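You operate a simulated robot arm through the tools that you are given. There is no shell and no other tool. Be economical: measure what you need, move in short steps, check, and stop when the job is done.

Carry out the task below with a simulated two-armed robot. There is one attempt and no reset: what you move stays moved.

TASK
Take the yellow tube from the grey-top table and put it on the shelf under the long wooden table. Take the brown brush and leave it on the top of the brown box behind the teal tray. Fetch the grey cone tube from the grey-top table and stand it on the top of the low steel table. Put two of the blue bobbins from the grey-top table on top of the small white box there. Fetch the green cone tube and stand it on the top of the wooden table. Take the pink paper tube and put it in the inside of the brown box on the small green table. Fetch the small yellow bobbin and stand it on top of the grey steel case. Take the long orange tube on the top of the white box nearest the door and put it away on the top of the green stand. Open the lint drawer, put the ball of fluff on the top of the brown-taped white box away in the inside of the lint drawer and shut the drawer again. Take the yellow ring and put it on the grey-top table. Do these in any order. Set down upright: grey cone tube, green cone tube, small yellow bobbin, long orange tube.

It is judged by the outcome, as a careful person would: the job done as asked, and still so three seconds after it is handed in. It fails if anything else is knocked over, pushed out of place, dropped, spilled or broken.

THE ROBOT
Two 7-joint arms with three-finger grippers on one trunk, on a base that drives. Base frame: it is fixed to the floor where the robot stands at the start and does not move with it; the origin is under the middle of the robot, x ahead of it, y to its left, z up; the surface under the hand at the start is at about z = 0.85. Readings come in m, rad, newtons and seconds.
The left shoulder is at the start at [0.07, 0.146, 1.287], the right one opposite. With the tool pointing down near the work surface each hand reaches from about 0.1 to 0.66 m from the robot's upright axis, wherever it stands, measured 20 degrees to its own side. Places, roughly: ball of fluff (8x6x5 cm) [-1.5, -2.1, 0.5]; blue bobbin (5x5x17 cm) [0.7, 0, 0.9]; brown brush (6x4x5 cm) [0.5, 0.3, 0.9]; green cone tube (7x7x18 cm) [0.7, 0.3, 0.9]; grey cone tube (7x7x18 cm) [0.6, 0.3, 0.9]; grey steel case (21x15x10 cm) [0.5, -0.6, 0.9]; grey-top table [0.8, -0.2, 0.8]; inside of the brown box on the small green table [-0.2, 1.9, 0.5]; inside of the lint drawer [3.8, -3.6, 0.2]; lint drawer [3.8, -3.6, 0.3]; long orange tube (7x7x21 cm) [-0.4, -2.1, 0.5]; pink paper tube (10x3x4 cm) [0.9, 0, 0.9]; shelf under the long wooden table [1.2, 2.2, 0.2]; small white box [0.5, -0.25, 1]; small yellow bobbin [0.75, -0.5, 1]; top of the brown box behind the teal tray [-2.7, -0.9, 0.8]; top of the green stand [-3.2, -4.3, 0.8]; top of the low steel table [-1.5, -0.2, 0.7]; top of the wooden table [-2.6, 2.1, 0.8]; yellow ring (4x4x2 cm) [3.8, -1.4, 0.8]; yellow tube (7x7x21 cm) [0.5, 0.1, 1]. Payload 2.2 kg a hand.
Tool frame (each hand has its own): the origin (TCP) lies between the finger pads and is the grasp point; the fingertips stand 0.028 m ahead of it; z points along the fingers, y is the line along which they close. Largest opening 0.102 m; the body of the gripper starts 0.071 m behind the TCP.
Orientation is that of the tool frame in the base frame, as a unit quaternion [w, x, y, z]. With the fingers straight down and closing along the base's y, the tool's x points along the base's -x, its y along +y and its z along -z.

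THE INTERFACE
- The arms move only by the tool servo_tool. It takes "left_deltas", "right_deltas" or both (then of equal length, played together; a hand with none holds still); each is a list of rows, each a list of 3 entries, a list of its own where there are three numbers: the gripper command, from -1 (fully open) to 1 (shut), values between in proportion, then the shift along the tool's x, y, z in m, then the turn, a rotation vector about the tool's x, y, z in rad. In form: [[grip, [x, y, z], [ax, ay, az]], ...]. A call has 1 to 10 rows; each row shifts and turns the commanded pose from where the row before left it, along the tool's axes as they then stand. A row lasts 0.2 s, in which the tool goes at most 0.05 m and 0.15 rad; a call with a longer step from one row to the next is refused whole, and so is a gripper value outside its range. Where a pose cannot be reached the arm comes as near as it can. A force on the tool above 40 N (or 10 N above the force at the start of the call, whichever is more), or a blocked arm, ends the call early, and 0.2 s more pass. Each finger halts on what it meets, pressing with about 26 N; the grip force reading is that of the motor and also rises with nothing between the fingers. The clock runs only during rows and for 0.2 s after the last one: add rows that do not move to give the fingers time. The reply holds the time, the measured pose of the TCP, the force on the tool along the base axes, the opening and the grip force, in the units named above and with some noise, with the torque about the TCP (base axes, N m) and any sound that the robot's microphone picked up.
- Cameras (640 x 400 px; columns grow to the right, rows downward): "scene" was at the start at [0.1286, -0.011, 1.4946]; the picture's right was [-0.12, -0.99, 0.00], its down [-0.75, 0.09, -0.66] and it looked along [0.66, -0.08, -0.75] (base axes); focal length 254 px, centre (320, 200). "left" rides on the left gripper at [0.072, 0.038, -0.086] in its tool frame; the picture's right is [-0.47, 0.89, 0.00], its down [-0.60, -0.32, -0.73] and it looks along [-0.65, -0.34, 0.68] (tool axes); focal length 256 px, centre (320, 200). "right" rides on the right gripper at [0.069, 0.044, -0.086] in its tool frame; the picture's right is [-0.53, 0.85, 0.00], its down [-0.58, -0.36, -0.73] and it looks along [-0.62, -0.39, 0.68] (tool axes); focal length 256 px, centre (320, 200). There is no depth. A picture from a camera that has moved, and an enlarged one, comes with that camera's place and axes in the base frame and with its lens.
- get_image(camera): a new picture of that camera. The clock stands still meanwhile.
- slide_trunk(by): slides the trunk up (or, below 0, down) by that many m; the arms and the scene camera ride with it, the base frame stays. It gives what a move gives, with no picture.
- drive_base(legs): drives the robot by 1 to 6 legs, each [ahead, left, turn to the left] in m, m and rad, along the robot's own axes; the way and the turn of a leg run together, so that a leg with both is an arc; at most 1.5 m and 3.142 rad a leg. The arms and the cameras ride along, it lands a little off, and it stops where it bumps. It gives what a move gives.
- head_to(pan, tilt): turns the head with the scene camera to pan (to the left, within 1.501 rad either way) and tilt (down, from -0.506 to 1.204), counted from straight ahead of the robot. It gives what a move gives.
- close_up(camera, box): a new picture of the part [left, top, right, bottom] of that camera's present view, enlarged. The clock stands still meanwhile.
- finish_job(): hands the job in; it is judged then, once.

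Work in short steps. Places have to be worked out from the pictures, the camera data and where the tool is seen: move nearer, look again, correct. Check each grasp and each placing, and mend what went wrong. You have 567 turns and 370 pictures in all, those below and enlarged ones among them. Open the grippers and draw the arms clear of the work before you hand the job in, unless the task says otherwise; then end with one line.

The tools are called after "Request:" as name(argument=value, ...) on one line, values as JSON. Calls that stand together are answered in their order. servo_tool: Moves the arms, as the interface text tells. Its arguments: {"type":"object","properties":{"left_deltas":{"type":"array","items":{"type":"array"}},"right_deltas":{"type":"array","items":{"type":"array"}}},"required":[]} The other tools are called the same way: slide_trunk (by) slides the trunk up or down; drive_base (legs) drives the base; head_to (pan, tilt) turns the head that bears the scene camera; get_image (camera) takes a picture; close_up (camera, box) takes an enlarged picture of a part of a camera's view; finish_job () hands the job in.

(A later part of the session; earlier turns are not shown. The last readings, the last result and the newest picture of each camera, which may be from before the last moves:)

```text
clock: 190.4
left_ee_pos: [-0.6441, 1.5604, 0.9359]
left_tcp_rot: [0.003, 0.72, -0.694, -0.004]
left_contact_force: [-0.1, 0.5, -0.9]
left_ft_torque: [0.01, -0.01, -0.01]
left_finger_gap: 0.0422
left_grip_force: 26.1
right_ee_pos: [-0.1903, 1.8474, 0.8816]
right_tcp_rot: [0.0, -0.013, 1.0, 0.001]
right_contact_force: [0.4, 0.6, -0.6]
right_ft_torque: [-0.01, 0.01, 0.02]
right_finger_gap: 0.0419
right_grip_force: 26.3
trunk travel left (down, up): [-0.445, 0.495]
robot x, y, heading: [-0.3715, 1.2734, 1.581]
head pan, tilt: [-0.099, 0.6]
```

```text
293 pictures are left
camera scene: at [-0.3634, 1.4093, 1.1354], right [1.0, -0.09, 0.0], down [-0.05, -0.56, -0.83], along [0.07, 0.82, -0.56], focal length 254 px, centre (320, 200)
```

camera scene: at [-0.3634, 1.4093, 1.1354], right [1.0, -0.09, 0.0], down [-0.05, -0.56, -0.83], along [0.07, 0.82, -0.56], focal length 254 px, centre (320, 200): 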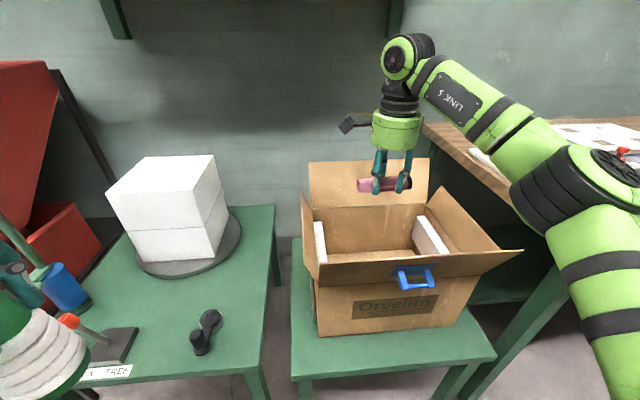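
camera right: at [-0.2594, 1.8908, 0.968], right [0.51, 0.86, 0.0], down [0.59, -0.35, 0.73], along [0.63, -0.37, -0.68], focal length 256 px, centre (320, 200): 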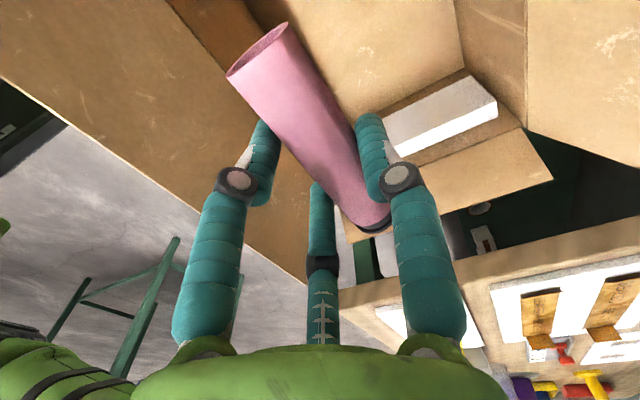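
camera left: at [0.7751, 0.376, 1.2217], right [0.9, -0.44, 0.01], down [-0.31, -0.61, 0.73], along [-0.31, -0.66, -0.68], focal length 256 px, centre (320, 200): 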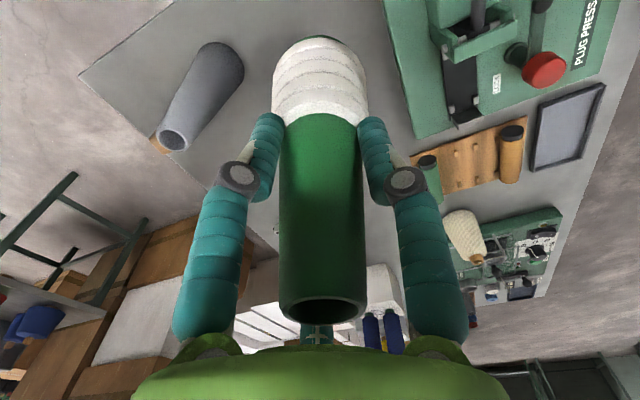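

Aligning over the box centre and lowering into it.

Request:
servo_tool(right_deltas=[[1, [-0.02, 0.022, 0.02], [0, 0, 0]], [1, [0, 0, 0.045], [0, 0, 0]], [1, [0, 0, 0.045], [0, 0, 0]], [1, [0, 0, 0.045], [0, 0, 0]], [1, [0, 0, 0], [0, 0, 0]]])

Request:
get_image(camera="scene")

Request:
get_image(camera="right")

```text
clock: 191.6
left_ee_pos: [-0.6451, 1.5603, 0.9357]
left_tcp_rot: [0.002, 0.719, -0.695, -0.004]
left_contact_force: [0.4, 0.5, -0.7]
left_ft_torque: [0.02, 0.01, -0.01]
left_finger_gap: 0.0424
left_grip_force: 26.3
right_ee_pos: [-0.1719, 1.8675, 0.7286]
right_tcp_rot: [0.0, -0.013, 1.0, 0.001]
right_contact_force: [-1.0, -0.4, 0.3]
right_ft_torque: [-0.01, -0.03, -0.01]
right_finger_gap: 0.0415
right_grip_force: 26.1
trunk travel left (down, up): [-0.445, 0.495]
robot x, y, heading: [-0.3732, 1.2743, 1.58]
head pan, tilt: [-0.099, 0.6]
```

```text
292 pictures are left
camera scene: at [-0.3637, 1.409, 1.1354], right [1.0, -0.09, 0.0], down [-0.05, -0.56, -0.83], along [0.07, 0.82, -0.56], focal length 254 px, centre (320, 200)
```

scene: 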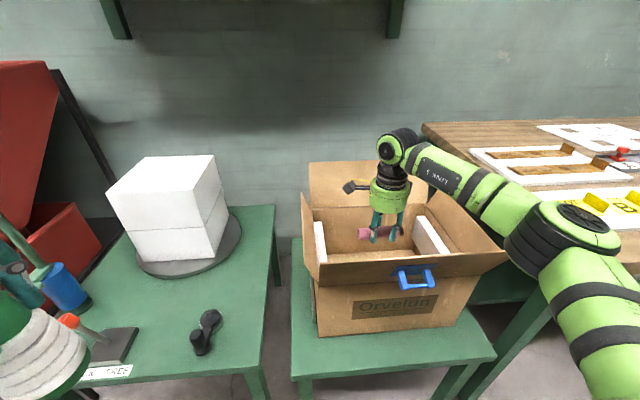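

```text
291 pictures are left
camera right: at [-0.2406, 1.9119, 0.8136], right [0.51, 0.86, 0.0], down [0.59, -0.35, 0.73], along [0.63, -0.37, -0.68], focal length 256 px, centre (320, 200)
```

right: 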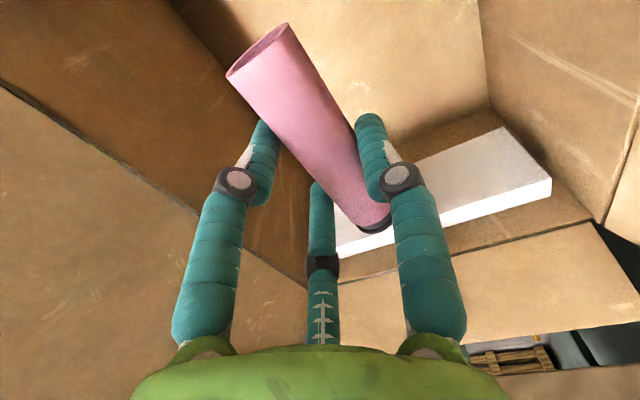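

Well centred. To keep the forearm above the box flap I raise the trunk 0.12 m, then lower the hand further.

Request:
slide_trunk(by=0.12)

Request:
servo_tool(right_deltas=[[1, [0, -0.02, 0.045], [0, 0, 0]], [1, [0, 0, 0.045], [0, 0, 0]], [1, [0, 0, 0.045], [0, 0, 0]], [1, [0, 0, 0.045], [0, 0, 0]], [1, [0, 0, 0.03], [0, 0, 0]], [1, [0, 0, 0], [0, 0, 0]]])

Request:
get_image(camera="scene")

Request:
get_image(camera="right")

```text
clock: 193.1
left_ee_pos: [-0.6441, 1.5616, 1.0559]
left_tcp_rot: [0.003, 0.719, -0.695, -0.005]
left_contact_force: [-0.1, 0.1, -0.8]
left_ft_torque: [0.0, 0.02, -0.04]
left_finger_gap: 0.0425
left_grip_force: 26.1
right_ee_pos: [-0.1719, 1.8675, 0.8475]
right_tcp_rot: [0.0, -0.012, 1.0, 0.001]
right_contact_force: [0.8, 0.3, -0.2]
right_ft_torque: [0.0, -0.03, 0.01]
right_finger_gap: 0.0416
right_grip_force: 25.6
trunk travel left (down, up): [-0.565, 0.375]
robot x, y, heading: [-0.3736, 1.2731, 1.583]
head pan, tilt: [-0.099, 0.6]
```

```text
clock: 194.5
left_ee_pos: [-0.6448, 1.5617, 1.0562]
left_tcp_rot: [0.002, 0.719, -0.695, -0.004]
left_contact_force: [-0.3, 1.1, -0.9]
left_ft_torque: [-0.01, 0.02, 0.04]
left_finger_gap: 0.0422
left_grip_force: 26.1
right_ee_pos: [-0.1703, 1.8473, 0.6382]
right_tcp_rot: [0.0, -0.012, 1.0, 0.002]
right_contact_force: [-0.5, -0.3, -0.8]
right_ft_torque: [0.03, 0.01, -0.01]
right_finger_gap: 0.0413
right_grip_force: 26.0
trunk travel left (down, up): [-0.565, 0.375]
robot x, y, heading: [-0.3742, 1.2745, 1.58]
head pan, tilt: [-0.099, 0.6]
```

```text
290 pictures are left
camera scene: at [-0.3633, 1.4091, 1.2554], right [1.0, -0.09, 0.0], down [-0.05, -0.56, -0.83], along [0.07, 0.82, -0.56], focal length 254 px, centre (320, 200)
```

scene: 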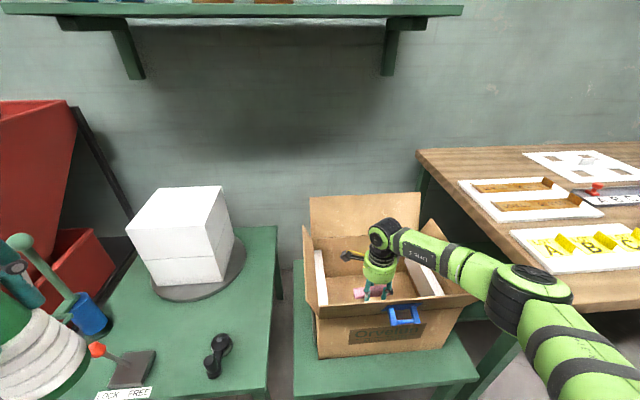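

```text
289 pictures are left
camera right: at [-0.2387, 1.8917, 0.7238], right [0.51, 0.86, 0.0], down [0.59, -0.35, 0.73], along [0.63, -0.37, -0.68], focal length 256 px, centre (320, 200)
```

right: 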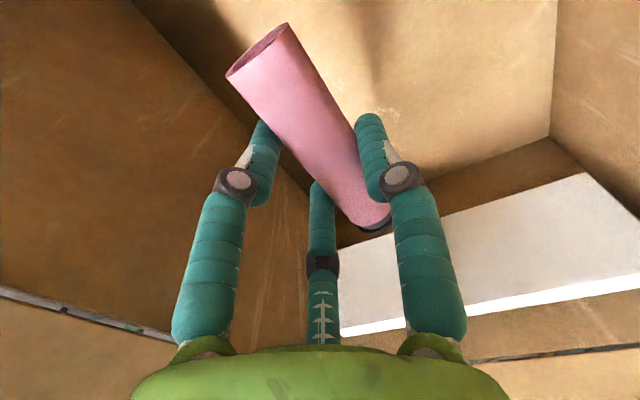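

Still clear. Lowering a bit further.

Request:
servo_tool(right_deltas=[[1, [0, 0, 0.025], [0, 0, 0]], [1, [0, 0, 0.02], [0, 0, 0]], [1, [0, 0, 0.015], [0, 0, 0]], [1, [0, 0, 0], [0, 0, 0]]])

Request:
get_image(camera="scene")

```text
clock: 195.5
left_ee_pos: [-0.6451, 1.5604, 1.0555]
left_tcp_rot: [0.002, 0.719, -0.695, -0.004]
left_contact_force: [0.4, 0.0, 0.0]
left_ft_torque: [0.02, 0.02, 0.02]
left_finger_gap: 0.0421
left_grip_force: 25.6
right_ee_pos: [-0.1702, 1.8511, 0.5773]
right_tcp_rot: [0.0, -0.012, 1.0, 0.001]
right_contact_force: [0.8, -1.0, -0.2]
right_ft_torque: [0.02, 0.01, 0.02]
right_finger_gap: 0.0414
right_grip_force: 26.6
trunk travel left (down, up): [-0.565, 0.375]
robot x, y, heading: [-0.3734, 1.2737, 1.579]
head pan, tilt: [-0.099, 0.6]
```

```text
288 pictures are left
camera scene: at [-0.3634, 1.4093, 1.2554], right [1.0, -0.09, 0.0], down [-0.05, -0.56, -0.83], along [0.07, 0.82, -0.56], focal length 254 px, centre (320, 200)
```

scene: 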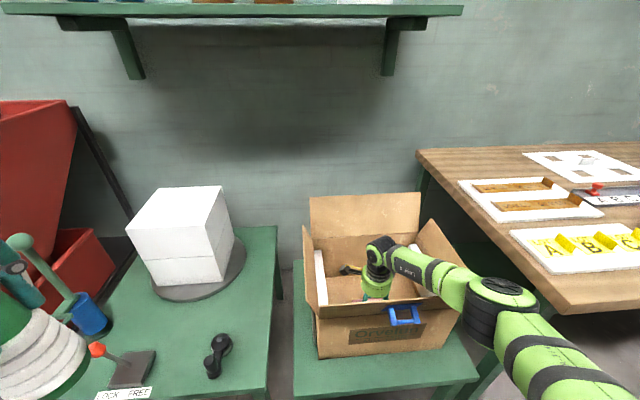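

About 3 cm above the floor; releasing and rising straight up.

Request:
servo_tool(right_deltas=[[1, [0, 0, 0.012], [0, 0, 0]], [0, [0, 0, 0], [0, 0, 0]], [-0.4, [0, 0, 0], [0, 0, 0]], [-0.4, [0, 0, -0.03], [0, 0, 0]], [-0.4, [0, 0, -0.05], [0, 0, 0]], [-0.4, [0, 0, -0.05], [0, 0, 0]], [-0.4, [0, 0, -0.05], [0, 0, 0]], [-0.4, [0, 0, -0.05], [0, 0, 0]], [-0.4, [0, 0, -0.05], [0, 0, 0]]])

Request:
get_image(camera="scene")

Request:
get_image(camera="right")

```text
clock: 197.5
left_ee_pos: [-0.6443, 1.5607, 1.0549]
left_tcp_rot: [0.001, 0.719, -0.695, -0.005]
left_contact_force: [-1.0, -0.6, 0.1]
left_ft_torque: [0.02, -0.03, 0.01]
left_finger_gap: 0.0424
left_grip_force: 26.0
right_ee_pos: [-0.1706, 1.8475, 0.8476]
right_tcp_rot: [0.0, -0.013, 1.0, 0.001]
right_contact_force: [-0.3, -0.4, 0.4]
right_ft_torque: [0.01, 0.02, -0.01]
right_finger_gap: 0.0716
right_grip_force: 0.0
trunk travel left (down, up): [-0.565, 0.375]
robot x, y, heading: [-0.3735, 1.2742, 1.58]
head pan, tilt: [-0.099, 0.6]
```

```text
287 pictures are left
camera scene: at [-0.3639, 1.4083, 1.2554], right [1.0, -0.09, 0.0], down [-0.05, -0.56, -0.83], along [0.07, 0.82, -0.56], focal length 254 px, centre (320, 200)
```

scene: 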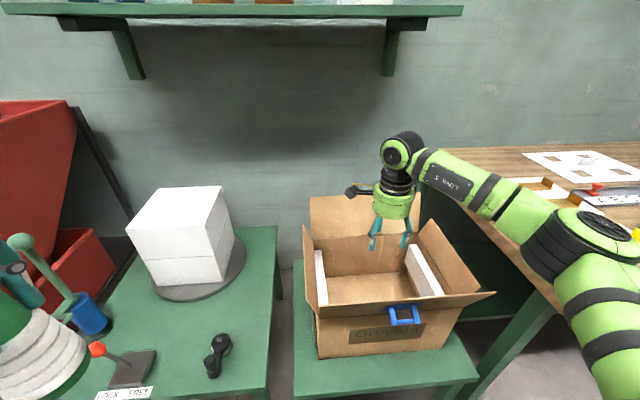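

```text
286 pictures are left
camera right: at [-0.2391, 1.8904, 0.9339], right [0.51, 0.86, 0.0], down [0.59, -0.35, 0.73], along [0.63, -0.37, -0.68], focal length 256 px, centre (320, 200)
```

right: 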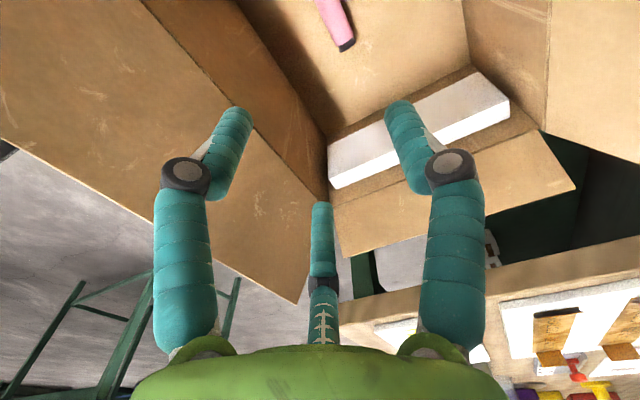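

Pink tube is in the box. Raising trunk, backing off, and looking toward the wooden table at (-2.6, 2.1).

Request:
slide_trunk(by=0.26)

Request:
drive_base(legs=[[-0.4, 0, 0]])

Request:
head_to(pan=1.2, tilt=0.35)

Request:
get_image(camera="scene")

```text
clock: 200.2
left_ee_pos: [-0.6449, 1.5618, 1.3147]
left_tcp_rot: [0.002, 0.719, -0.695, -0.004]
left_contact_force: [-0.6, 0.4, -0.4]
left_ft_torque: [0.0, 0.02, -0.01]
left_finger_gap: 0.0422
left_grip_force: 25.7
right_ee_pos: [-0.1697, 1.8476, 1.1076]
right_tcp_rot: [0.0, -0.012, 1.0, 0.001]
right_contact_force: [-0.2, 0.8, -0.8]
right_ft_torque: [-0.01, -0.01, 0.01]
right_finger_gap: 0.0714
right_grip_force: 0.1
trunk travel left (down, up): [-0.825, 0.115]
robot x, y, heading: [-0.3713, 1.2731, 1.582]
head pan, tilt: [-0.099, 0.6]
```

```text
clock: 202.7
left_ee_pos: [-0.6394, 1.1606, 1.3148]
left_tcp_rot: [0.003, 0.718, -0.696, -0.004]
left_contact_force: [-0.9, -0.3, -1.1]
left_ft_torque: [-0.04, 0.01, 0.02]
left_finger_gap: 0.0423
left_grip_force: 25.7
right_ee_pos: [-0.1629, 1.4456, 1.1068]
right_tcp_rot: [0.0, -0.009, 1.0, 0.0]
right_contact_force: [-0.2, 0.0, 0.6]
right_ft_torque: [-0.05, -0.01, 0.0]
right_finger_gap: 0.0716
right_grip_force: 0.1
trunk travel left (down, up): [-0.825, 0.115]
robot x, y, heading: [-0.3676, 0.8694, 1.577]
head pan, tilt: [-0.099, 0.6]
```

```text
clock: 204.2
left_ee_pos: [-0.6394, 1.1594, 1.3151]
left_tcp_rot: [0.002, 0.718, -0.696, -0.005]
left_contact_force: [0.1, -0.1, -0.6]
left_ft_torque: [0.01, -0.02, -0.03]
left_finger_gap: 0.0424
left_grip_force: 25.6
right_ee_pos: [-0.1634, 1.4428, 1.1065]
right_tcp_rot: [0.0, -0.009, 1.0, 0.002]
right_contact_force: [0.2, 0.0, 0.3]
right_ft_torque: [0.03, -0.01, 0.0]
right_finger_gap: 0.0713
right_grip_force: 0.0
trunk travel left (down, up): [-0.825, 0.115]
robot x, y, heading: [-0.3676, 0.8742, 1.575]
head pan, tilt: [1.201, 0.351]
```

```text
285 pictures are left
camera scene: at [-0.4542, 0.9509, 1.5381], right [0.36, 0.93, 0.0], down [0.32, -0.12, -0.94], along [-0.88, 0.33, -0.34], focal length 254 px, centre (320, 200)
```

scene: 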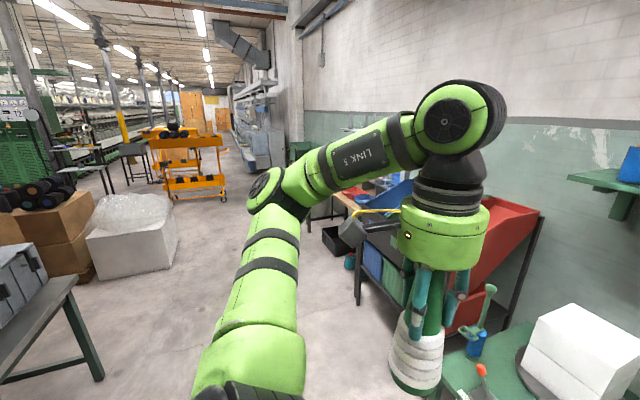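

Corridor is clear; strafing left to x≈-2.5.

Request:
drive_base(legs=[[0, 1.3, 0], [0, 0.8, 0]])

Request:
head_to(pan=0.0, tilt=0.55)

Request:
get_image(camera="scene")

```text
clock: 214.6
left_ee_pos: [-2.7507, 1.1346, 1.3162]
left_tcp_rot: [0.002, 0.72, -0.694, -0.005]
left_contact_force: [-0.5, 1.0, -0.9]
left_ft_torque: [-0.04, 0.04, 0.01]
left_finger_gap: 0.0423
left_grip_force: 26.1
right_ee_pos: [-2.2773, 1.423, 1.1061]
right_tcp_rot: [-0.001, -0.014, 1.0, 0.002]
right_contact_force: [0.9, -0.1, 0.3]
right_ft_torque: [0.01, -0.02, -0.01]
right_finger_gap: 0.0713
right_grip_force: 0.0
trunk travel left (down, up): [-0.825, 0.115]
robot x, y, heading: [-2.4772, 0.8488, 1.582]
head pan, tilt: [1.201, 0.351]
```

```text
clock: 216.0
left_ee_pos: [-2.7521, 1.1336, 1.3147]
left_tcp_rot: [0.002, 0.72, -0.694, -0.004]
left_contact_force: [-0.2, 0.6, 0.1]
left_ft_torque: [-0.01, 0.01, 0.0]
left_finger_gap: 0.042
left_grip_force: 26.1
right_ee_pos: [-2.2777, 1.4225, 1.1072]
right_tcp_rot: [0.002, -0.013, 1.0, 0.001]
right_contact_force: [-0.1, 0.2, 1.1]
right_ft_torque: [0.02, -0.02, 0.01]
right_finger_gap: 0.0716
right_grip_force: 0.0
trunk travel left (down, up): [-0.825, 0.115]
robot x, y, heading: [-2.4754, 0.8501, 1.583]
head pan, tilt: [0.0, 0.55]
```

```text
284 pictures are left
camera scene: at [-2.4788, 0.9847, 1.5199], right [1.0, 0.02, 0.0], down [0.01, -0.52, -0.85], along [-0.01, 0.85, -0.52], focal length 254 px, centre (320, 200)
```

scene: 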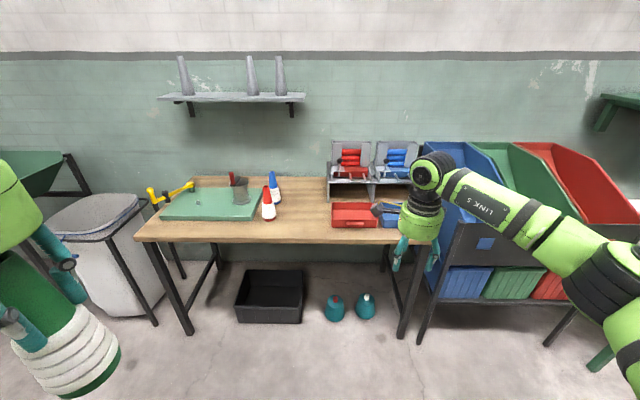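

Free spot on the wooden table around (-2.60,1.95). Retracting the right hand, centring the left, then driving up.

Request:
servo_tool(left_deltas=[[1, [0, -0.03, 0], [0, 0, 0]], [1, [0, -0.03, 0], [0, 0, 0]], [1, [0, -0.03, 0], [0, 0, 0]], [1, [0, -0.03, 0], [0, 0, 0]], [1, [0, -0.03, 0], [0, 0, 0]], [1, [0, 0, 0], [0, 0, 0]]], right_deltas=[[-0.4, [-0.01, -0.04, -0.02], [0, 0, 0]], [-0.4, [-0.01, -0.04, -0.02], [0, 0, 0]], [-0.4, [-0.01, -0.04, -0.02], [0, 0, 0]], [-0.4, [-0.01, -0.04, -0.02], [0, 0, 0]], [-0.4, [-0.01, -0.04, -0.02], [0, 0, 0]], [-0.4, [0, -0.04, -0.02], [0, 0, 0]]])

Request:
drive_base(legs=[[0.5, 0, 0]])

Request:
head_to(pan=0.0, tilt=0.8)

Request:
get_image(camera="scene")

```text
clock: 217.4
left_ee_pos: [-2.6017, 1.1385, 1.3158]
left_tcp_rot: [0.001, 0.72, -0.694, -0.005]
left_contact_force: [-0.9, -1.0, -0.5]
left_ft_torque: [0.04, 0.0, -0.01]
left_finger_gap: 0.0421
left_grip_force: 25.8
right_ee_pos: [-2.2215, 1.1809, 1.2268]
right_tcp_rot: [0.001, -0.012, 1.0, 0.002]
right_contact_force: [0.2, 0.6, 0.8]
right_ft_torque: [0.0, -0.02, 0.01]
right_finger_gap: 0.0714
right_grip_force: 0.1
trunk travel left (down, up): [-0.825, 0.115]
robot x, y, heading: [-2.4768, 0.8419, 1.592]
head pan, tilt: [0.0, 0.55]
```

```text
clock: 220.4
left_ee_pos: [-2.6058, 1.6417, 1.3149]
left_tcp_rot: [0.001, 0.718, -0.696, -0.005]
left_contact_force: [-0.9, 0.3, 0.0]
left_ft_torque: [0.02, -0.03, 0.0]
left_finger_gap: 0.0422
left_grip_force: 26.2
right_ee_pos: [-2.2246, 1.684, 1.2265]
right_tcp_rot: [0.0, -0.01, 1.0, 0.002]
right_contact_force: [0.0, 0.9, -1.0]
right_ft_torque: [0.03, -0.02, -0.01]
right_finger_gap: 0.0713
right_grip_force: 0.0
trunk travel left (down, up): [-0.825, 0.115]
robot x, y, heading: [-2.4776, 1.3503, 1.582]
head pan, tilt: [0.0, 0.55]
```

```text
clock: 221.2
left_ee_pos: [-2.6054, 1.6455, 1.3153]
left_tcp_rot: [0.002, 0.718, -0.696, -0.005]
left_contact_force: [-1.2, 0.3, 0.2]
left_ft_torque: [0.0, -0.01, 0.0]
left_finger_gap: 0.0421
left_grip_force: 26.1
right_ee_pos: [-2.2239, 1.6859, 1.2256]
right_tcp_rot: [0.0, -0.011, 1.0, 0.0]
right_contact_force: [-0.6, 0.0, 0.3]
right_ft_torque: [0.0, 0.04, 0.03]
right_finger_gap: 0.0714
right_grip_force: 0.1
trunk travel left (down, up): [-0.825, 0.115]
robot x, y, heading: [-2.4809, 1.3488, 1.581]
head pan, tilt: [0.0, 0.799]
```

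```text
283 pictures are left
camera scene: at [-2.4837, 1.4796, 1.4985], right [1.0, 0.01, 0.0], down [0.01, -0.72, -0.7], along [-0.01, 0.7, -0.72], focal length 254 px, centre (320, 200)
```

scene: 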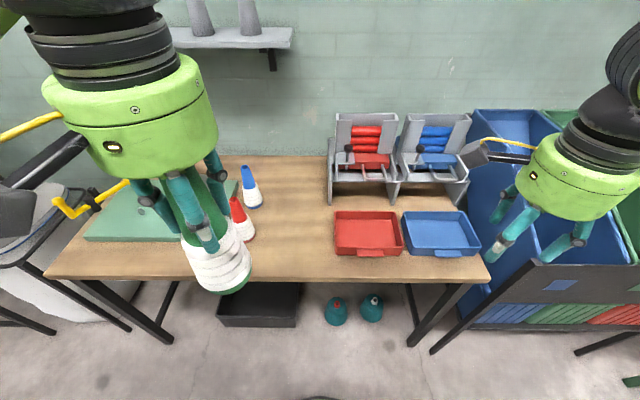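

Moving the green cone over (-2.585,1.965), then lowering partway.

Request:
servo_tool(left_deltas=[[1, [-0.0455, -0.0043, 0], [0, 0, 0]], [1, [-0.0455, -0.0043, 0], [0, 0, 0]], [1, [-0.0455, -0.0043, 0.02], [0, 0, 0]], [1, [-0.0455, -0.0043, 0.02], [0, 0, 0]], [1, [-0.0455, -0.0043, 0.02], [0, 0, 0]], [1, [-0.0455, -0.0043, 0.02], [0, 0, 0]], [1, [-0.0455, -0.0043, 0.02], [0, 0, 0]], [1, [0, 0, 0.05], [0, 0, 0]], [1, [0, 0, 0.05], [0, 0, 0]], [1, [0, 0, 0.05], [0, 0, 0]]])

Request:
get_image(camera="scene")

Request:
get_image(camera="left")

```text
clock: 223.3
left_ee_pos: [-2.5872, 1.9635, 1.0631]
left_tcp_rot: [0.002, 0.718, -0.696, -0.004]
left_contact_force: [-0.1, 1.2, -0.2]
left_ft_torque: [-0.04, 0.02, -0.01]
left_finger_gap: 0.0422
left_grip_force: 25.7
right_ee_pos: [-2.2232, 1.6857, 1.2254]
right_tcp_rot: [-0.001, -0.011, 1.0, 0.0]
right_contact_force: [0.9, 0.0, -0.8]
right_ft_torque: [-0.02, 0.02, -0.01]
right_finger_gap: 0.0714
right_grip_force: 0.0
trunk travel left (down, up): [-0.825, 0.115]
robot x, y, heading: [-2.4832, 1.3462, 1.58]
head pan, tilt: [0.0, 0.799]
```

```text
282 pictures are left
camera scene: at [-2.4822, 1.4805, 1.4984], right [1.0, 0.01, 0.0], down [0.01, -0.72, -0.7], along [-0.01, 0.7, -0.72], focal length 254 px, centre (320, 200)
```

scene: 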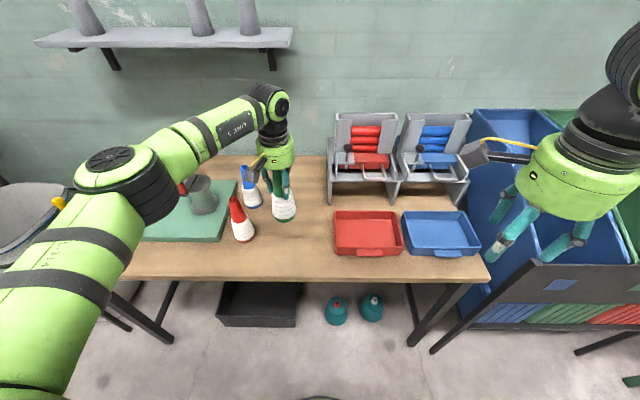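

```text
281 pictures are left
camera left: at [-2.6235, 1.8896, 1.1489], right [-0.9, 0.44, 0.01], down [0.31, 0.61, 0.73], along [0.31, 0.66, -0.68], focal length 256 px, centre (320, 200)
```

left: 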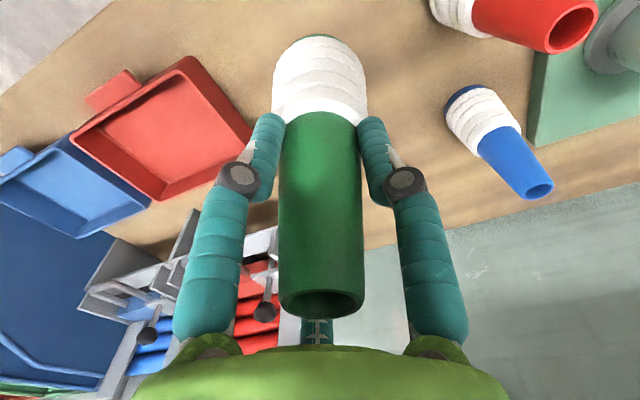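

Lowering toward the table.

Request:
servo_tool(left_deltas=[[1, [0, 0, 0.045], [0, 0, 0]], [1, [0, 0, 0.045], [0, 0, 0]], [1, [0, 0, 0.025], [0, 0, 0]], [1, [0, 0, 0.01], [0, 0, 0]], [1, [0, 0, 0.006], [0, 0, 0]], [1, [0, 0, 0], [0, 0, 0]]])

```text
clock: 224.8
left_ee_pos: [-2.5887, 1.9622, 0.9343]
left_tcp_rot: [0.003, 0.718, -0.696, -0.004]
left_contact_force: [0.2, -0.5, -1.2]
left_ft_torque: [-0.03, 0.01, 0.01]
left_finger_gap: 0.042
left_grip_force: 26.2
right_ee_pos: [-2.2242, 1.6847, 1.2258]
right_tcp_rot: [0.0, -0.01, 1.0, 0.001]
right_contact_force: [-0.4, 0.6, -0.4]
right_ft_torque: [0.0, -0.01, -0.04]
right_finger_gap: 0.0715
right_grip_force: 0.0
trunk travel left (down, up): [-0.825, 0.115]
robot x, y, heading: [-2.4825, 1.3493, 1.581]
head pan, tilt: [0.0, 0.799]
```

No contact yet; continuing in small steps.

Request:
servo_tool(left_deltas=[[1, [0, 0, 0.006], [0, 0, 0]], [1, [0, 0, 0.006], [0, 0, 0]], [1, [0, 0, 0.005], [0, 0, 0]], [1, [0, 0, 0.004], [0, 0, 0]], [1, [0, 0, 0], [0, 0, 0]]])

Request:
close_up(camera="scene", box=[200, 120, 360, 260])

```text
clock: 225.9
left_ee_pos: [-2.5874, 1.9641, 0.9196]
left_tcp_rot: [-0.002, 0.718, -0.696, -0.009]
left_contact_force: [-1.1, 3.6, 28.4]
left_ft_torque: [0.0, -0.03, 0.01]
left_finger_gap: 0.0423
left_grip_force: 25.7
right_ee_pos: [-2.223, 1.6808, 1.2282]
right_tcp_rot: [0.0, -0.01, 1.0, 0.002]
right_contact_force: [0.7, 0.6, 0.5]
right_ft_torque: [-0.01, 0.01, 0.01]
right_finger_gap: 0.0717
right_grip_force: 0.0
trunk travel left (down, up): [-0.825, 0.115]
robot x, y, heading: [-2.4828, 1.354, 1.578]
head pan, tilt: [0.0, 0.799]
```

```text
2.86 times, centred on (280, 190) of scene
camera zoom: at [-2.483, 1.4742, 1.4993], right [1.0, 0.01, 0.0], down [0.01, -0.71, -0.7], along [-0.01, 0.7, -0.71], focal length 727 px, centre (434, 229)
```

zoom: 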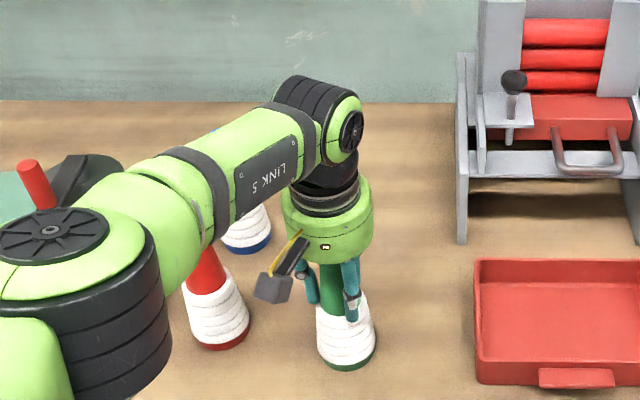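

Contact at z≈0.92. Easing, releasing, lifting.

Request:
servo_tool(left_deltas=[[1, [0, 0, -0.004], [0, 0, 0]], [0.2, [0, 0, 0], [0, 0, 0]], [-0.3, [0, 0, 0], [0, 0, 0]], [-0.8, [0, 0, 0], [0, 0, 0]], [-0.8, [0, 0, -0.03], [0, 0, 0]], [-0.8, [0, 0, -0.05], [0, 0, 0]], [-0.8, [0, 0, -0.05], [0, 0, 0]], [-0.8, [0, 0, -0.05], [0, 0, 0]], [-0.8, [0, 0, -0.05], [0, 0, 0]]])

Request:
get_image(camera="scene")

```text
clock: 227.9
left_ee_pos: [-2.5841, 1.9641, 1.1516]
left_tcp_rot: [0.002, 0.718, -0.696, -0.004]
left_contact_force: [0.7, -0.9, -0.5]
left_ft_torque: [0.03, 0.0, 0.01]
left_finger_gap: 0.0922
left_grip_force: 0.1
right_ee_pos: [-2.224, 1.6843, 1.2262]
right_tcp_rot: [-0.001, -0.01, 1.0, 0.001]
right_contact_force: [1.4, 0.0, -0.5]
right_ft_torque: [0.08, -0.01, 0.03]
right_finger_gap: 0.0713
right_grip_force: 0.1
trunk travel left (down, up): [-0.825, 0.115]
robot x, y, heading: [-2.4842, 1.3533, 1.578]
head pan, tilt: [0.0, 0.799]
```

```text
279 pictures are left
camera scene: at [-2.4829, 1.4776, 1.4986], right [1.0, 0.01, 0.0], down [0.01, -0.72, -0.7], along [-0.01, 0.7, -0.72], focal length 254 px, centre (320, 200)
```

scene: 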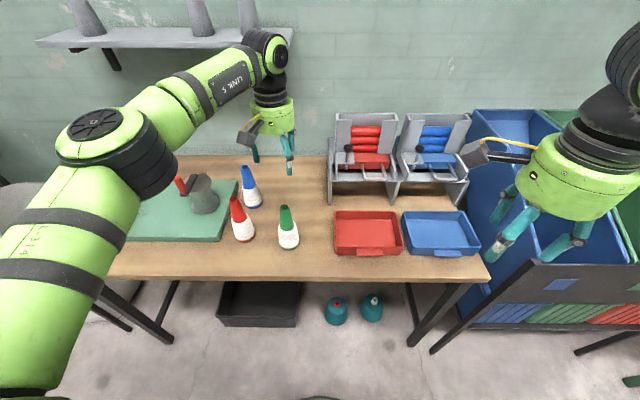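

Green cone stands on the wooden table. Retracting the left hand and returning to the grey table for the grey cone and brush.

Request:
servo_tool(left_deltas=[[-1, [0.04, 0, -0.02], [0, 0, 0]], [-1, [0.04, 0, -0.02], [0, 0, 0]], [-1, [0.04, 0, -0.02], [0, 0, 0]], [-1, [0.04, 0, -0.02], [0, 0, 0]]])

Request:
drive_base(legs=[[-0.5, 0, 0], [0, 0, -1.578], [1.2, 0, 0], [0.95, 0, 0], [0, -0.65, 0]])

Request:
head_to(pan=0.0, tilt=0.8)

Request:
get_image(camera="scene")

```text
clock: 228.9
left_ee_pos: [-2.5792, 1.8006, 1.2279]
left_tcp_rot: [0.002, 0.719, -0.695, -0.006]
left_contact_force: [-0.3, -0.4, -1.2]
left_ft_torque: [0.04, -0.02, -0.01]
left_finger_gap: 0.1021
left_grip_force: 0.1
right_ee_pos: [-2.2244, 1.6851, 1.2261]
right_tcp_rot: [-0.001, -0.01, 1.0, 0.002]
right_contact_force: [-0.4, -0.8, 0.1]
right_ft_torque: [0.02, 0.0, 0.0]
right_finger_gap: 0.0714
right_grip_force: 0.1
trunk travel left (down, up): [-0.825, 0.115]
robot x, y, heading: [-2.4805, 1.3488, 1.582]
head pan, tilt: [0.0, 0.799]
```

```text
clock: 249.0
left_ee_pos: [0.0926, 0.284, 1.2266]
left_tcp_rot: [0.001, -0.004, 1.0, 0.004]
left_contact_force: [-0.2, 0.5, -0.1]
left_ft_torque: [-0.03, 0.01, -0.01]
left_finger_gap: 0.1021
left_grip_force: 0.2
right_ee_pos: [-0.0322, -0.067, 1.2256]
right_tcp_rot: [0.0, 0.708, 0.706, 0.001]
right_contact_force: [0.3, 0.3, -0.1]
right_ft_torque: [0.01, -0.03, -0.01]
right_finger_gap: 0.0712
right_grip_force: 0.0
trunk travel left (down, up): [-0.825, 0.115]
robot x, y, heading: [-0.3614, 0.1977, -0.009]
head pan, tilt: [0.0, 0.799]
```

```text
clock: 249.6
left_ee_pos: [0.0922, 0.2845, 1.2269]
left_tcp_rot: [0.002, -0.004, 1.0, 0.004]
left_contact_force: [-0.2, -0.8, -0.3]
left_ft_torque: [0.02, 0.01, 0.02]
left_finger_gap: 0.1019
left_grip_force: 0.0
right_ee_pos: [-0.0321, -0.0675, 1.2253]
right_tcp_rot: [0.001, 0.708, 0.706, 0.0]
right_contact_force: [-0.1, 0.0, 0.2]
right_ft_torque: [0.01, 0.02, -0.04]
right_finger_gap: 0.0714
right_grip_force: 0.1
trunk travel left (down, up): [-0.825, 0.115]
robot x, y, heading: [-0.3607, 0.1997, -0.016]
head pan, tilt: [0.0, 0.799]
```

```text
278 pictures are left
camera scene: at [-0.2303, 0.1949, 1.4985], right [-0.01, -1.0, 0.0], down [-0.72, 0.01, -0.7], along [0.7, -0.01, -0.72], focal length 254 px, centre (320, 200)
```

scene: 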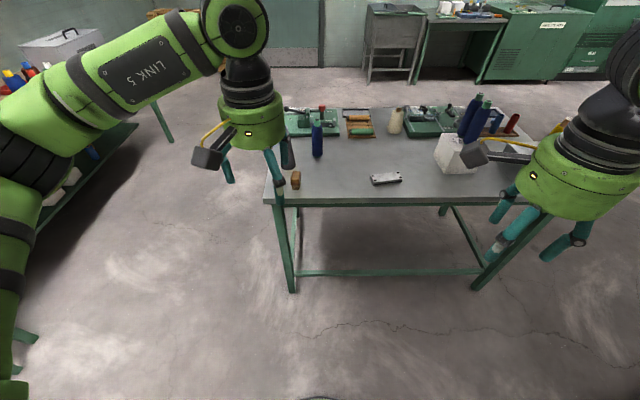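

Driving up to the table.

Request:
drive_base(legs=[[0.42, 0, 0.012]])

Request:
servo_tool(left_deltas=[[-1, [0, 0, 0], [0, 0, 0]], [-1, [0, 0, 0], [0, 0, 0]]])

Request:
get_image(camera="left")

Request:
head_to(pan=0.1, tilt=1.05)

Request:
get_image(camera="scene")

```text
clock: 252.2
left_ee_pos: [0.5126, 0.2876, 1.229]
left_tcp_rot: [0.003, -0.012, 1.0, 0.004]
left_contact_force: [-0.5, -0.2, 0.5]
left_ft_torque: [0.01, -0.05, 0.01]
left_finger_gap: 0.102
left_grip_force: 0.0
right_ee_pos: [0.3918, -0.0649, 1.2269]
right_tcp_rot: [0.001, 0.702, 0.712, 0.001]
right_contact_force: [-0.2, 0.6, 0.3]
right_ft_torque: [0.02, -0.03, 0.03]
right_finger_gap: 0.0716
right_grip_force: 0.0
trunk travel left (down, up): [-0.825, 0.115]
robot x, y, heading: [0.0552, 0.1963, 0.004]
head pan, tilt: [0.0, 0.799]
```

```text
clock: 252.8
left_ee_pos: [0.5124, 0.2881, 1.227]
left_tcp_rot: [0.002, -0.012, 1.0, 0.004]
left_contact_force: [-0.6, -0.2, -0.6]
left_ft_torque: [-0.03, 0.02, 0.01]
left_finger_gap: 0.1023
left_grip_force: 0.2
right_ee_pos: [0.3921, -0.0653, 1.2262]
right_tcp_rot: [0.001, 0.703, 0.711, 0.001]
right_contact_force: [-0.5, -0.2, -0.2]
right_ft_torque: [-0.02, -0.03, 0.01]
right_finger_gap: 0.0713
right_grip_force: 0.0
trunk travel left (down, up): [-0.825, 0.115]
robot x, y, heading: [0.0587, 0.1979, -0.001]
head pan, tilt: [0.0, 0.799]
```

```text
277 pictures are left
camera left: at [0.4394, 0.3229, 1.3135], right [0.44, 0.9, 0.01], down [0.61, -0.31, 0.73], along [0.66, -0.32, -0.68], focal length 256 px, centre (320, 200)
```

left: 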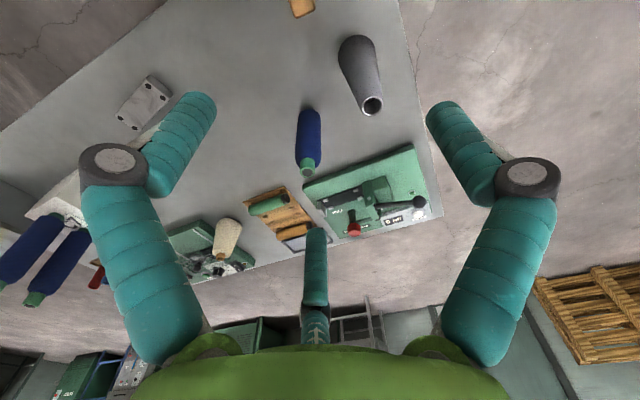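

```text
clock: 253.6
left_ee_pos: [0.513, 0.2877, 1.2273]
left_tcp_rot: [0.002, -0.012, 1.0, 0.005]
left_contact_force: [0.5, 0.3, 0.4]
left_ft_torque: [-0.04, 0.02, -0.02]
left_finger_gap: 0.102
left_grip_force: 0.0
right_ee_pos: [0.3932, -0.066, 1.226]
right_tcp_rot: [0.001, 0.703, 0.711, 0.0]
right_contact_force: [0.5, 0.7, 0.7]
right_ft_torque: [0.0, 0.01, 0.0]
right_finger_gap: 0.0713
right_grip_force: 0.1
trunk travel left (down, up): [-0.825, 0.115]
robot x, y, heading: [0.0569, 0.1965, -0.0]
head pan, tilt: [0.099, 1.051]
```

```text
276 pictures are left
camera scene: at [0.1774, 0.2003, 1.48], right [0.1, -0.99, 0.0], down [-0.86, -0.09, -0.5], along [0.49, 0.05, -0.87], focal length 254 px, centre (320, 200)
```

scene: 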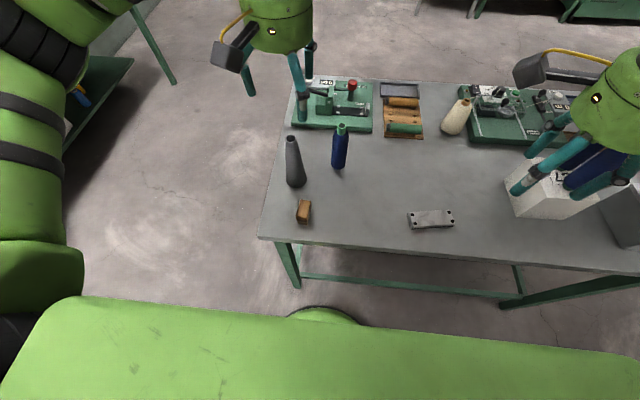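

Grey cone at (0.596,0.314). Moving the left hand above it.

Request:
servo_tool(left_deltas=[[-1, [-0.0277, 0.009, 0.03], [0, 0, 0]], [-1, [-0.0277, 0.009, 0.03], [0, 0, 0]], [-1, [-0.0277, 0.009, 0.03], [0, 0, 0]], [-1, [0, 0, 0], [0, 0, 0]]])

Request:
get_image(camera="left")

```text
clock: 254.6
left_ee_pos: [0.5973, 0.3175, 1.138]
left_tcp_rot: [0.002, -0.012, 1.0, 0.005]
left_contact_force: [0.5, -0.6, 0.4]
left_ft_torque: [-0.03, 0.01, 0.0]
left_finger_gap: 0.1019
left_grip_force: 0.0
right_ee_pos: [0.3931, -0.067, 1.2256]
right_tcp_rot: [0.0, 0.702, 0.712, 0.001]
right_contact_force: [0.0, -0.2, 0.1]
right_ft_torque: [-0.03, 0.02, -0.02]
right_finger_gap: 0.0716
right_grip_force: 0.0
trunk travel left (down, up): [-0.825, 0.115]
robot x, y, heading: [0.062, 0.1964, 0.003]
head pan, tilt: [0.099, 1.051]
```

```text
275 pictures are left
camera left: at [0.5236, 0.3519, 1.2238], right [0.44, 0.9, 0.01], down [0.61, -0.31, 0.73], along [0.66, -0.32, -0.68], focal length 256 px, centre (320, 200)
```

left: 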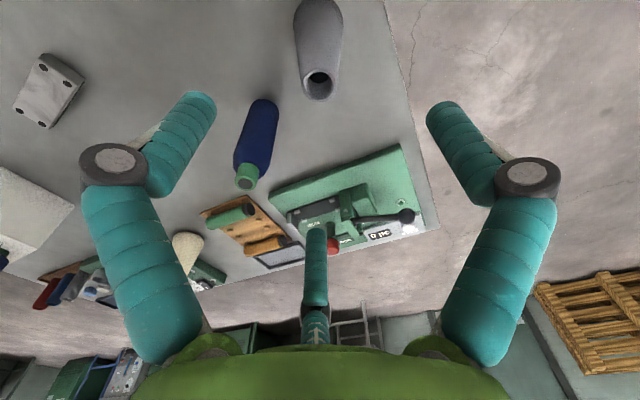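

Aligned. Descending and gripping the grey cone.

Request:
servo_tool(left_deltas=[[-1, [0, -0.001, 0.045], [0, 0, 0]], [-1, [0, 0, 0.045], [0, 0, 0]], [-1, [0, 0, 0.045], [0, 0, 0]], [-1, [0, 0, 0.037], [0, 0, 0]], [-1, [0, 0, 0], [0, 0, 0]]])

Request:
get_image(camera="left")

```text
clock: 255.8
left_ee_pos: [0.5963, 0.3169, 0.966]
left_tcp_rot: [0.002, -0.012, 1.0, 0.004]
left_contact_force: [0.1, 0.2, -0.9]
left_ft_torque: [0.04, -0.03, 0.0]
left_finger_gap: 0.102
left_grip_force: 0.0
right_ee_pos: [0.3935, -0.0665, 1.2263]
right_tcp_rot: [0.001, 0.703, 0.711, 0.0]
right_contact_force: [1.3, -0.4, 0.1]
right_ft_torque: [-0.04, 0.01, -0.01]
right_finger_gap: 0.0714
right_grip_force: 0.0
trunk travel left (down, up): [-0.825, 0.115]
robot x, y, heading: [0.0596, 0.1974, 0.001]
head pan, tilt: [0.099, 1.051]
```

```text
274 pictures are left
camera left: at [0.5231, 0.3524, 1.0525], right [0.44, 0.9, 0.01], down [0.61, -0.31, 0.73], along [0.66, -0.32, -0.68], focal length 256 px, centre (320, 200)
```

left: 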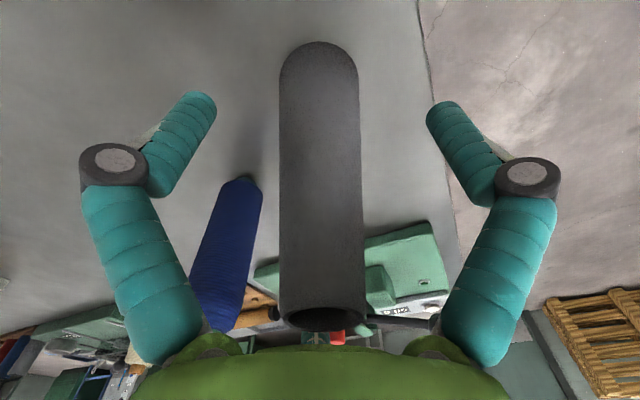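

Request:
servo_tool(left_deltas=[[0.2, [0, 0, 0], [0, 0, 0]], [1, [0, 0, 0], [0, 0, 0]], [1, [0, 0, 0], [0, 0, 0]], [1, [0, 0, 0], [0, 0, 0]], [1, [0, 0, -0.03], [0, 0, 0]], [1, [0, 0, -0.04], [0, 0, 0]], [1, [0, 0, -0.05], [0, 0, 0]], [1, [0, 0, -0.05], [0, 0, 0]], [1, [0, 0.02, -0.04], [0, 0, 0]], [1, [0, 0.03, -0.03], [0, 0, 0]]])

Request:
get_image(camera="left")

Request:
close_up(camera="scene", box=[240, 120, 440, 260])

```text
clock: 258.0
left_ee_pos: [0.595, 0.371, 1.2084]
left_tcp_rot: [0.001, -0.011, 1.0, 0.004]
left_contact_force: [0.2, 0.4, -0.2]
left_ft_torque: [-0.06, 0.0, 0.01]
left_finger_gap: 0.0423
left_grip_force: 26.2
right_ee_pos: [0.3923, -0.0643, 1.2272]
right_tcp_rot: [0.001, 0.702, 0.712, -0.001]
right_contact_force: [0.2, -0.1, 0.7]
right_ft_torque: [-0.03, 0.0, 0.0]
right_finger_gap: 0.0713
right_grip_force: 0.0
trunk travel left (down, up): [-0.825, 0.115]
robot x, y, heading: [0.0607, 0.1954, 0.001]
head pan, tilt: [0.099, 1.051]
```

```text
273 pictures are left
camera left: at [0.5208, 0.4063, 1.2942], right [0.44, 0.9, 0.01], down [0.61, -0.31, 0.73], along [0.66, -0.32, -0.68], focal length 256 px, centre (320, 200)
```

left: 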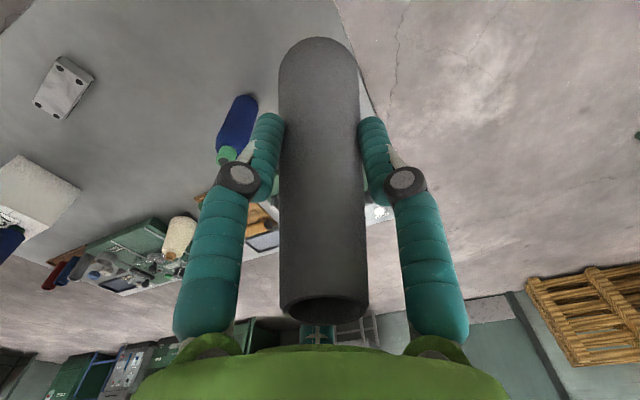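

```text
2.86 times, centred on (340, 190) of scene
camera zoom: at [0.1763, 0.2026, 1.4799], right [0.1, -0.99, 0.0], down [-0.86, -0.09, -0.5], along [0.49, 0.05, -0.87], focal length 727 px, centre (263, 229)
```

zoom: 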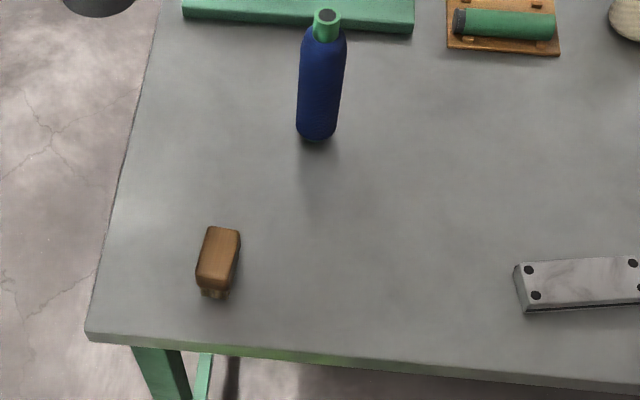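

Grey cone held. Moving it further left while yawing the right tool back to close along y for the brush.

Request:
servo_tool(left_deltas=[[1, [0, 0.03, -0.01], [0, 0, 0]], [1, [0, 0.03, -0.01], [0, 0, 0]], [1, [0, 0.03, -0.01], [0, 0, 0]], [1, [0, 0.03, 0], [0, 0, 0]], [1, [0, 0, 0], [0, 0, 0]], [1, [0, 0, 0], [0, 0, 0]], [1, [0, 0, 0], [0, 0, 0]], [1, [0, 0, 0], [0, 0, 0]], [1, [0, 0, 0], [0, 0, 0]], [1, [0, 0, 0], [0, 0, 0]]], right_deltas=[[-1, [0, 0, 0], [0, 0, -0.15]], [-1, [0, 0, 0], [0, 0, -0.15]], [-1, [0, 0, 0], [0, 0, -0.15]], [-1, [0, 0, 0], [0, 0, -0.15]], [-1, [0, 0, 0], [0, 0, -0.15]], [-1, [0, 0, 0], [0, 0, -0.15]], [-1, [0, 0, 0], [0, 0, -0.15]], [-1, [0, 0, 0], [0, 0, -0.15]], [-1, [0, 0, 0], [0, 0, -0.15]], [-1, [0, 0, 0], [0, 0, -0.15]]])

Request:
servo_tool(right_deltas=[[-1, [-0.01, 0.038, 0.01], [0, 0, 0]], [-1, [-0.01, 0.038, 0.01], [0, 0, 0]], [-1, [-0.01, 0.038, 0.01], [0, 0, 0]], [-1, [-0.01, 0.038, 0.01], [0, 0, 0]], [-1, [-0.01, 0.038, 0.01], [0, 0, 0]], [-1, [-0.01, 0.038, 0.02], [0, 0, 0]], [-1, [-0.01, 0.038, 0.03], [0, 0, 0]], [-1, [-0.01, 0.038, 0.03], [0, 0, 0]], [-1, [0, 0.034, 0.03], [0, 0, 0]], [-1, [0, 0, 0], [0, 0, 0]]])

Request:
get_image(camera="right")

Request:
get_image(camera="scene")

```text
clock: 260.2
left_ee_pos: [0.5912, 0.4854, 1.2382]
left_tcp_rot: [0.002, -0.012, 1.0, 0.004]
left_contact_force: [1.0, 0.1, -0.1]
left_ft_torque: [-0.02, -0.03, 0.0]
left_finger_gap: 0.0421
left_grip_force: 26.6
right_ee_pos: [0.3922, -0.0662, 1.225]
right_tcp_rot: [0.001, 0.029, 1.0, 0.001]
right_contact_force: [-0.7, 0.6, 0.4]
right_ft_torque: [0.03, 0.0, 0.0]
right_finger_gap: 0.1021
right_grip_force: 0.1
trunk travel left (down, up): [-0.825, 0.115]
robot x, y, heading: [0.0597, 0.1992, 0.0]
head pan, tilt: [0.099, 1.051]
```

```text
clock: 262.4
left_ee_pos: [0.5916, 0.4831, 1.2388]
left_tcp_rot: [0.002, -0.012, 1.0, 0.005]
left_contact_force: [0.4, -0.1, -0.7]
left_ft_torque: [0.02, 0.0, -0.02]
left_finger_gap: 0.0424
left_grip_force: 26.2
right_ee_pos: [0.4945, 0.2661, 1.0671]
right_tcp_rot: [0.001, 0.029, 1.0, 0.001]
right_contact_force: [-0.1, -0.2, 0.6]
right_ft_torque: [-0.03, 0.01, -0.03]
right_finger_gap: 0.102
right_grip_force: 0.2
trunk travel left (down, up): [-0.825, 0.115]
robot x, y, heading: [0.0643, 0.1969, 0.002]
head pan, tilt: [0.099, 1.051]
```

```text
271 pictures are left
camera right: at [0.4303, 0.3152, 1.1525], right [0.58, 0.81, 0.0], down [0.55, -0.4, 0.73], along [0.6, -0.42, -0.68], focal length 256 px, centre (320, 200)
```

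right: 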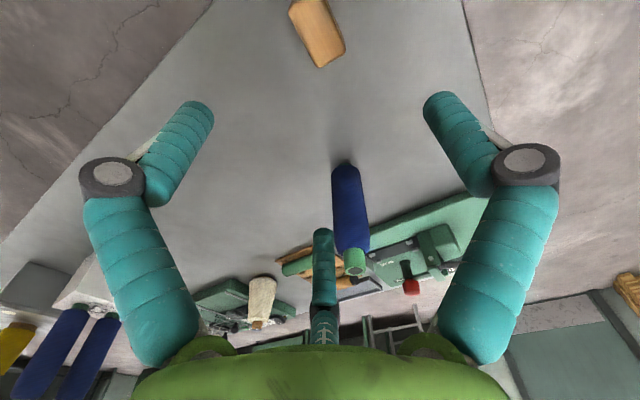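

```text
270 pictures are left
camera scene: at [0.177, 0.1994, 1.4799], right [0.1, -0.99, 0.0], down [-0.86, -0.09, -0.5], along [0.49, 0.05, -0.87], focal length 254 px, centre (320, 200)
```

scene: 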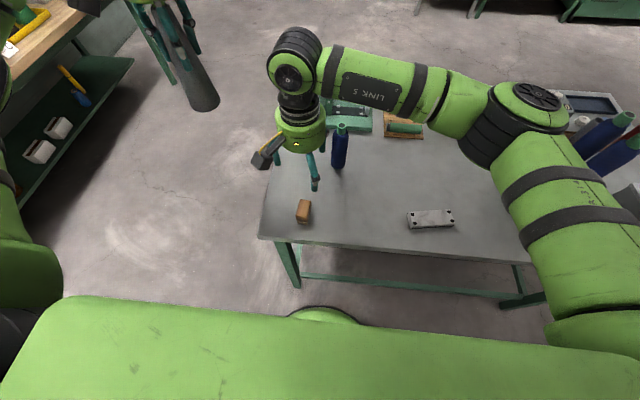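

Brush centre ≈(0.481,0.279), rotated ~-9°. Aligning yaw and descending.

Request:
servo_tool(right_deltas=[[-1, [0.0135, 0.013, 0], [0, 0, 0.096]], [-1, [0, 0, 0.04], [0, 0, 0]], [-1, [0, 0, 0.04], [0, 0, 0]], [-1, [0, 0, 0.03], [0, 0, 0]], [-1, [0, 0, 0], [0, 0, 0]]])

Request:
get_image(camera="right")

```text
clock: 263.6
left_ee_pos: [0.5908, 0.4838, 1.2381]
left_tcp_rot: [0.001, -0.012, 1.0, 0.005]
left_contact_force: [-0.3, -0.2, -0.4]
left_ft_torque: [-0.02, 0.01, -0.01]
left_finger_gap: 0.0423
left_grip_force: 25.7
right_ee_pos: [0.4806, 0.2794, 0.9552]
right_tcp_rot: [0.001, 0.076, 0.997, 0.001]
right_contact_force: [-0.2, 0.2, -1.1]
right_ft_torque: [0.0, -0.01, 0.0]
right_finger_gap: 0.1017
right_grip_force: 0.1
trunk travel left (down, up): [-0.825, 0.115]
robot x, y, heading: [0.0613, 0.1947, 0.004]
head pan, tilt: [0.099, 1.051]
```

```text
269 pictures are left
camera right: at [0.4202, 0.3344, 1.0399], right [0.66, 0.75, 0.0], down [0.51, -0.45, 0.73], along [0.55, -0.48, -0.68], focal length 256 px, centre (320, 200)
```

right: 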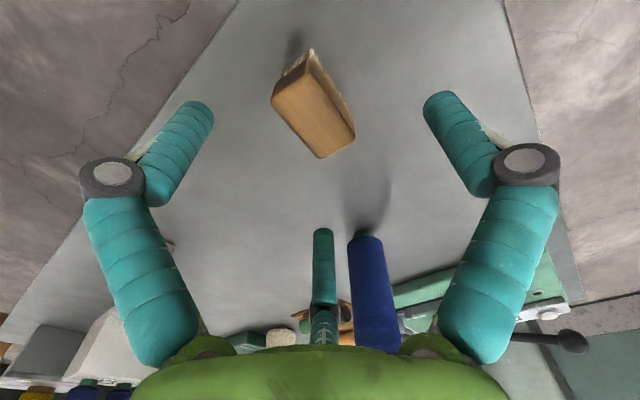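

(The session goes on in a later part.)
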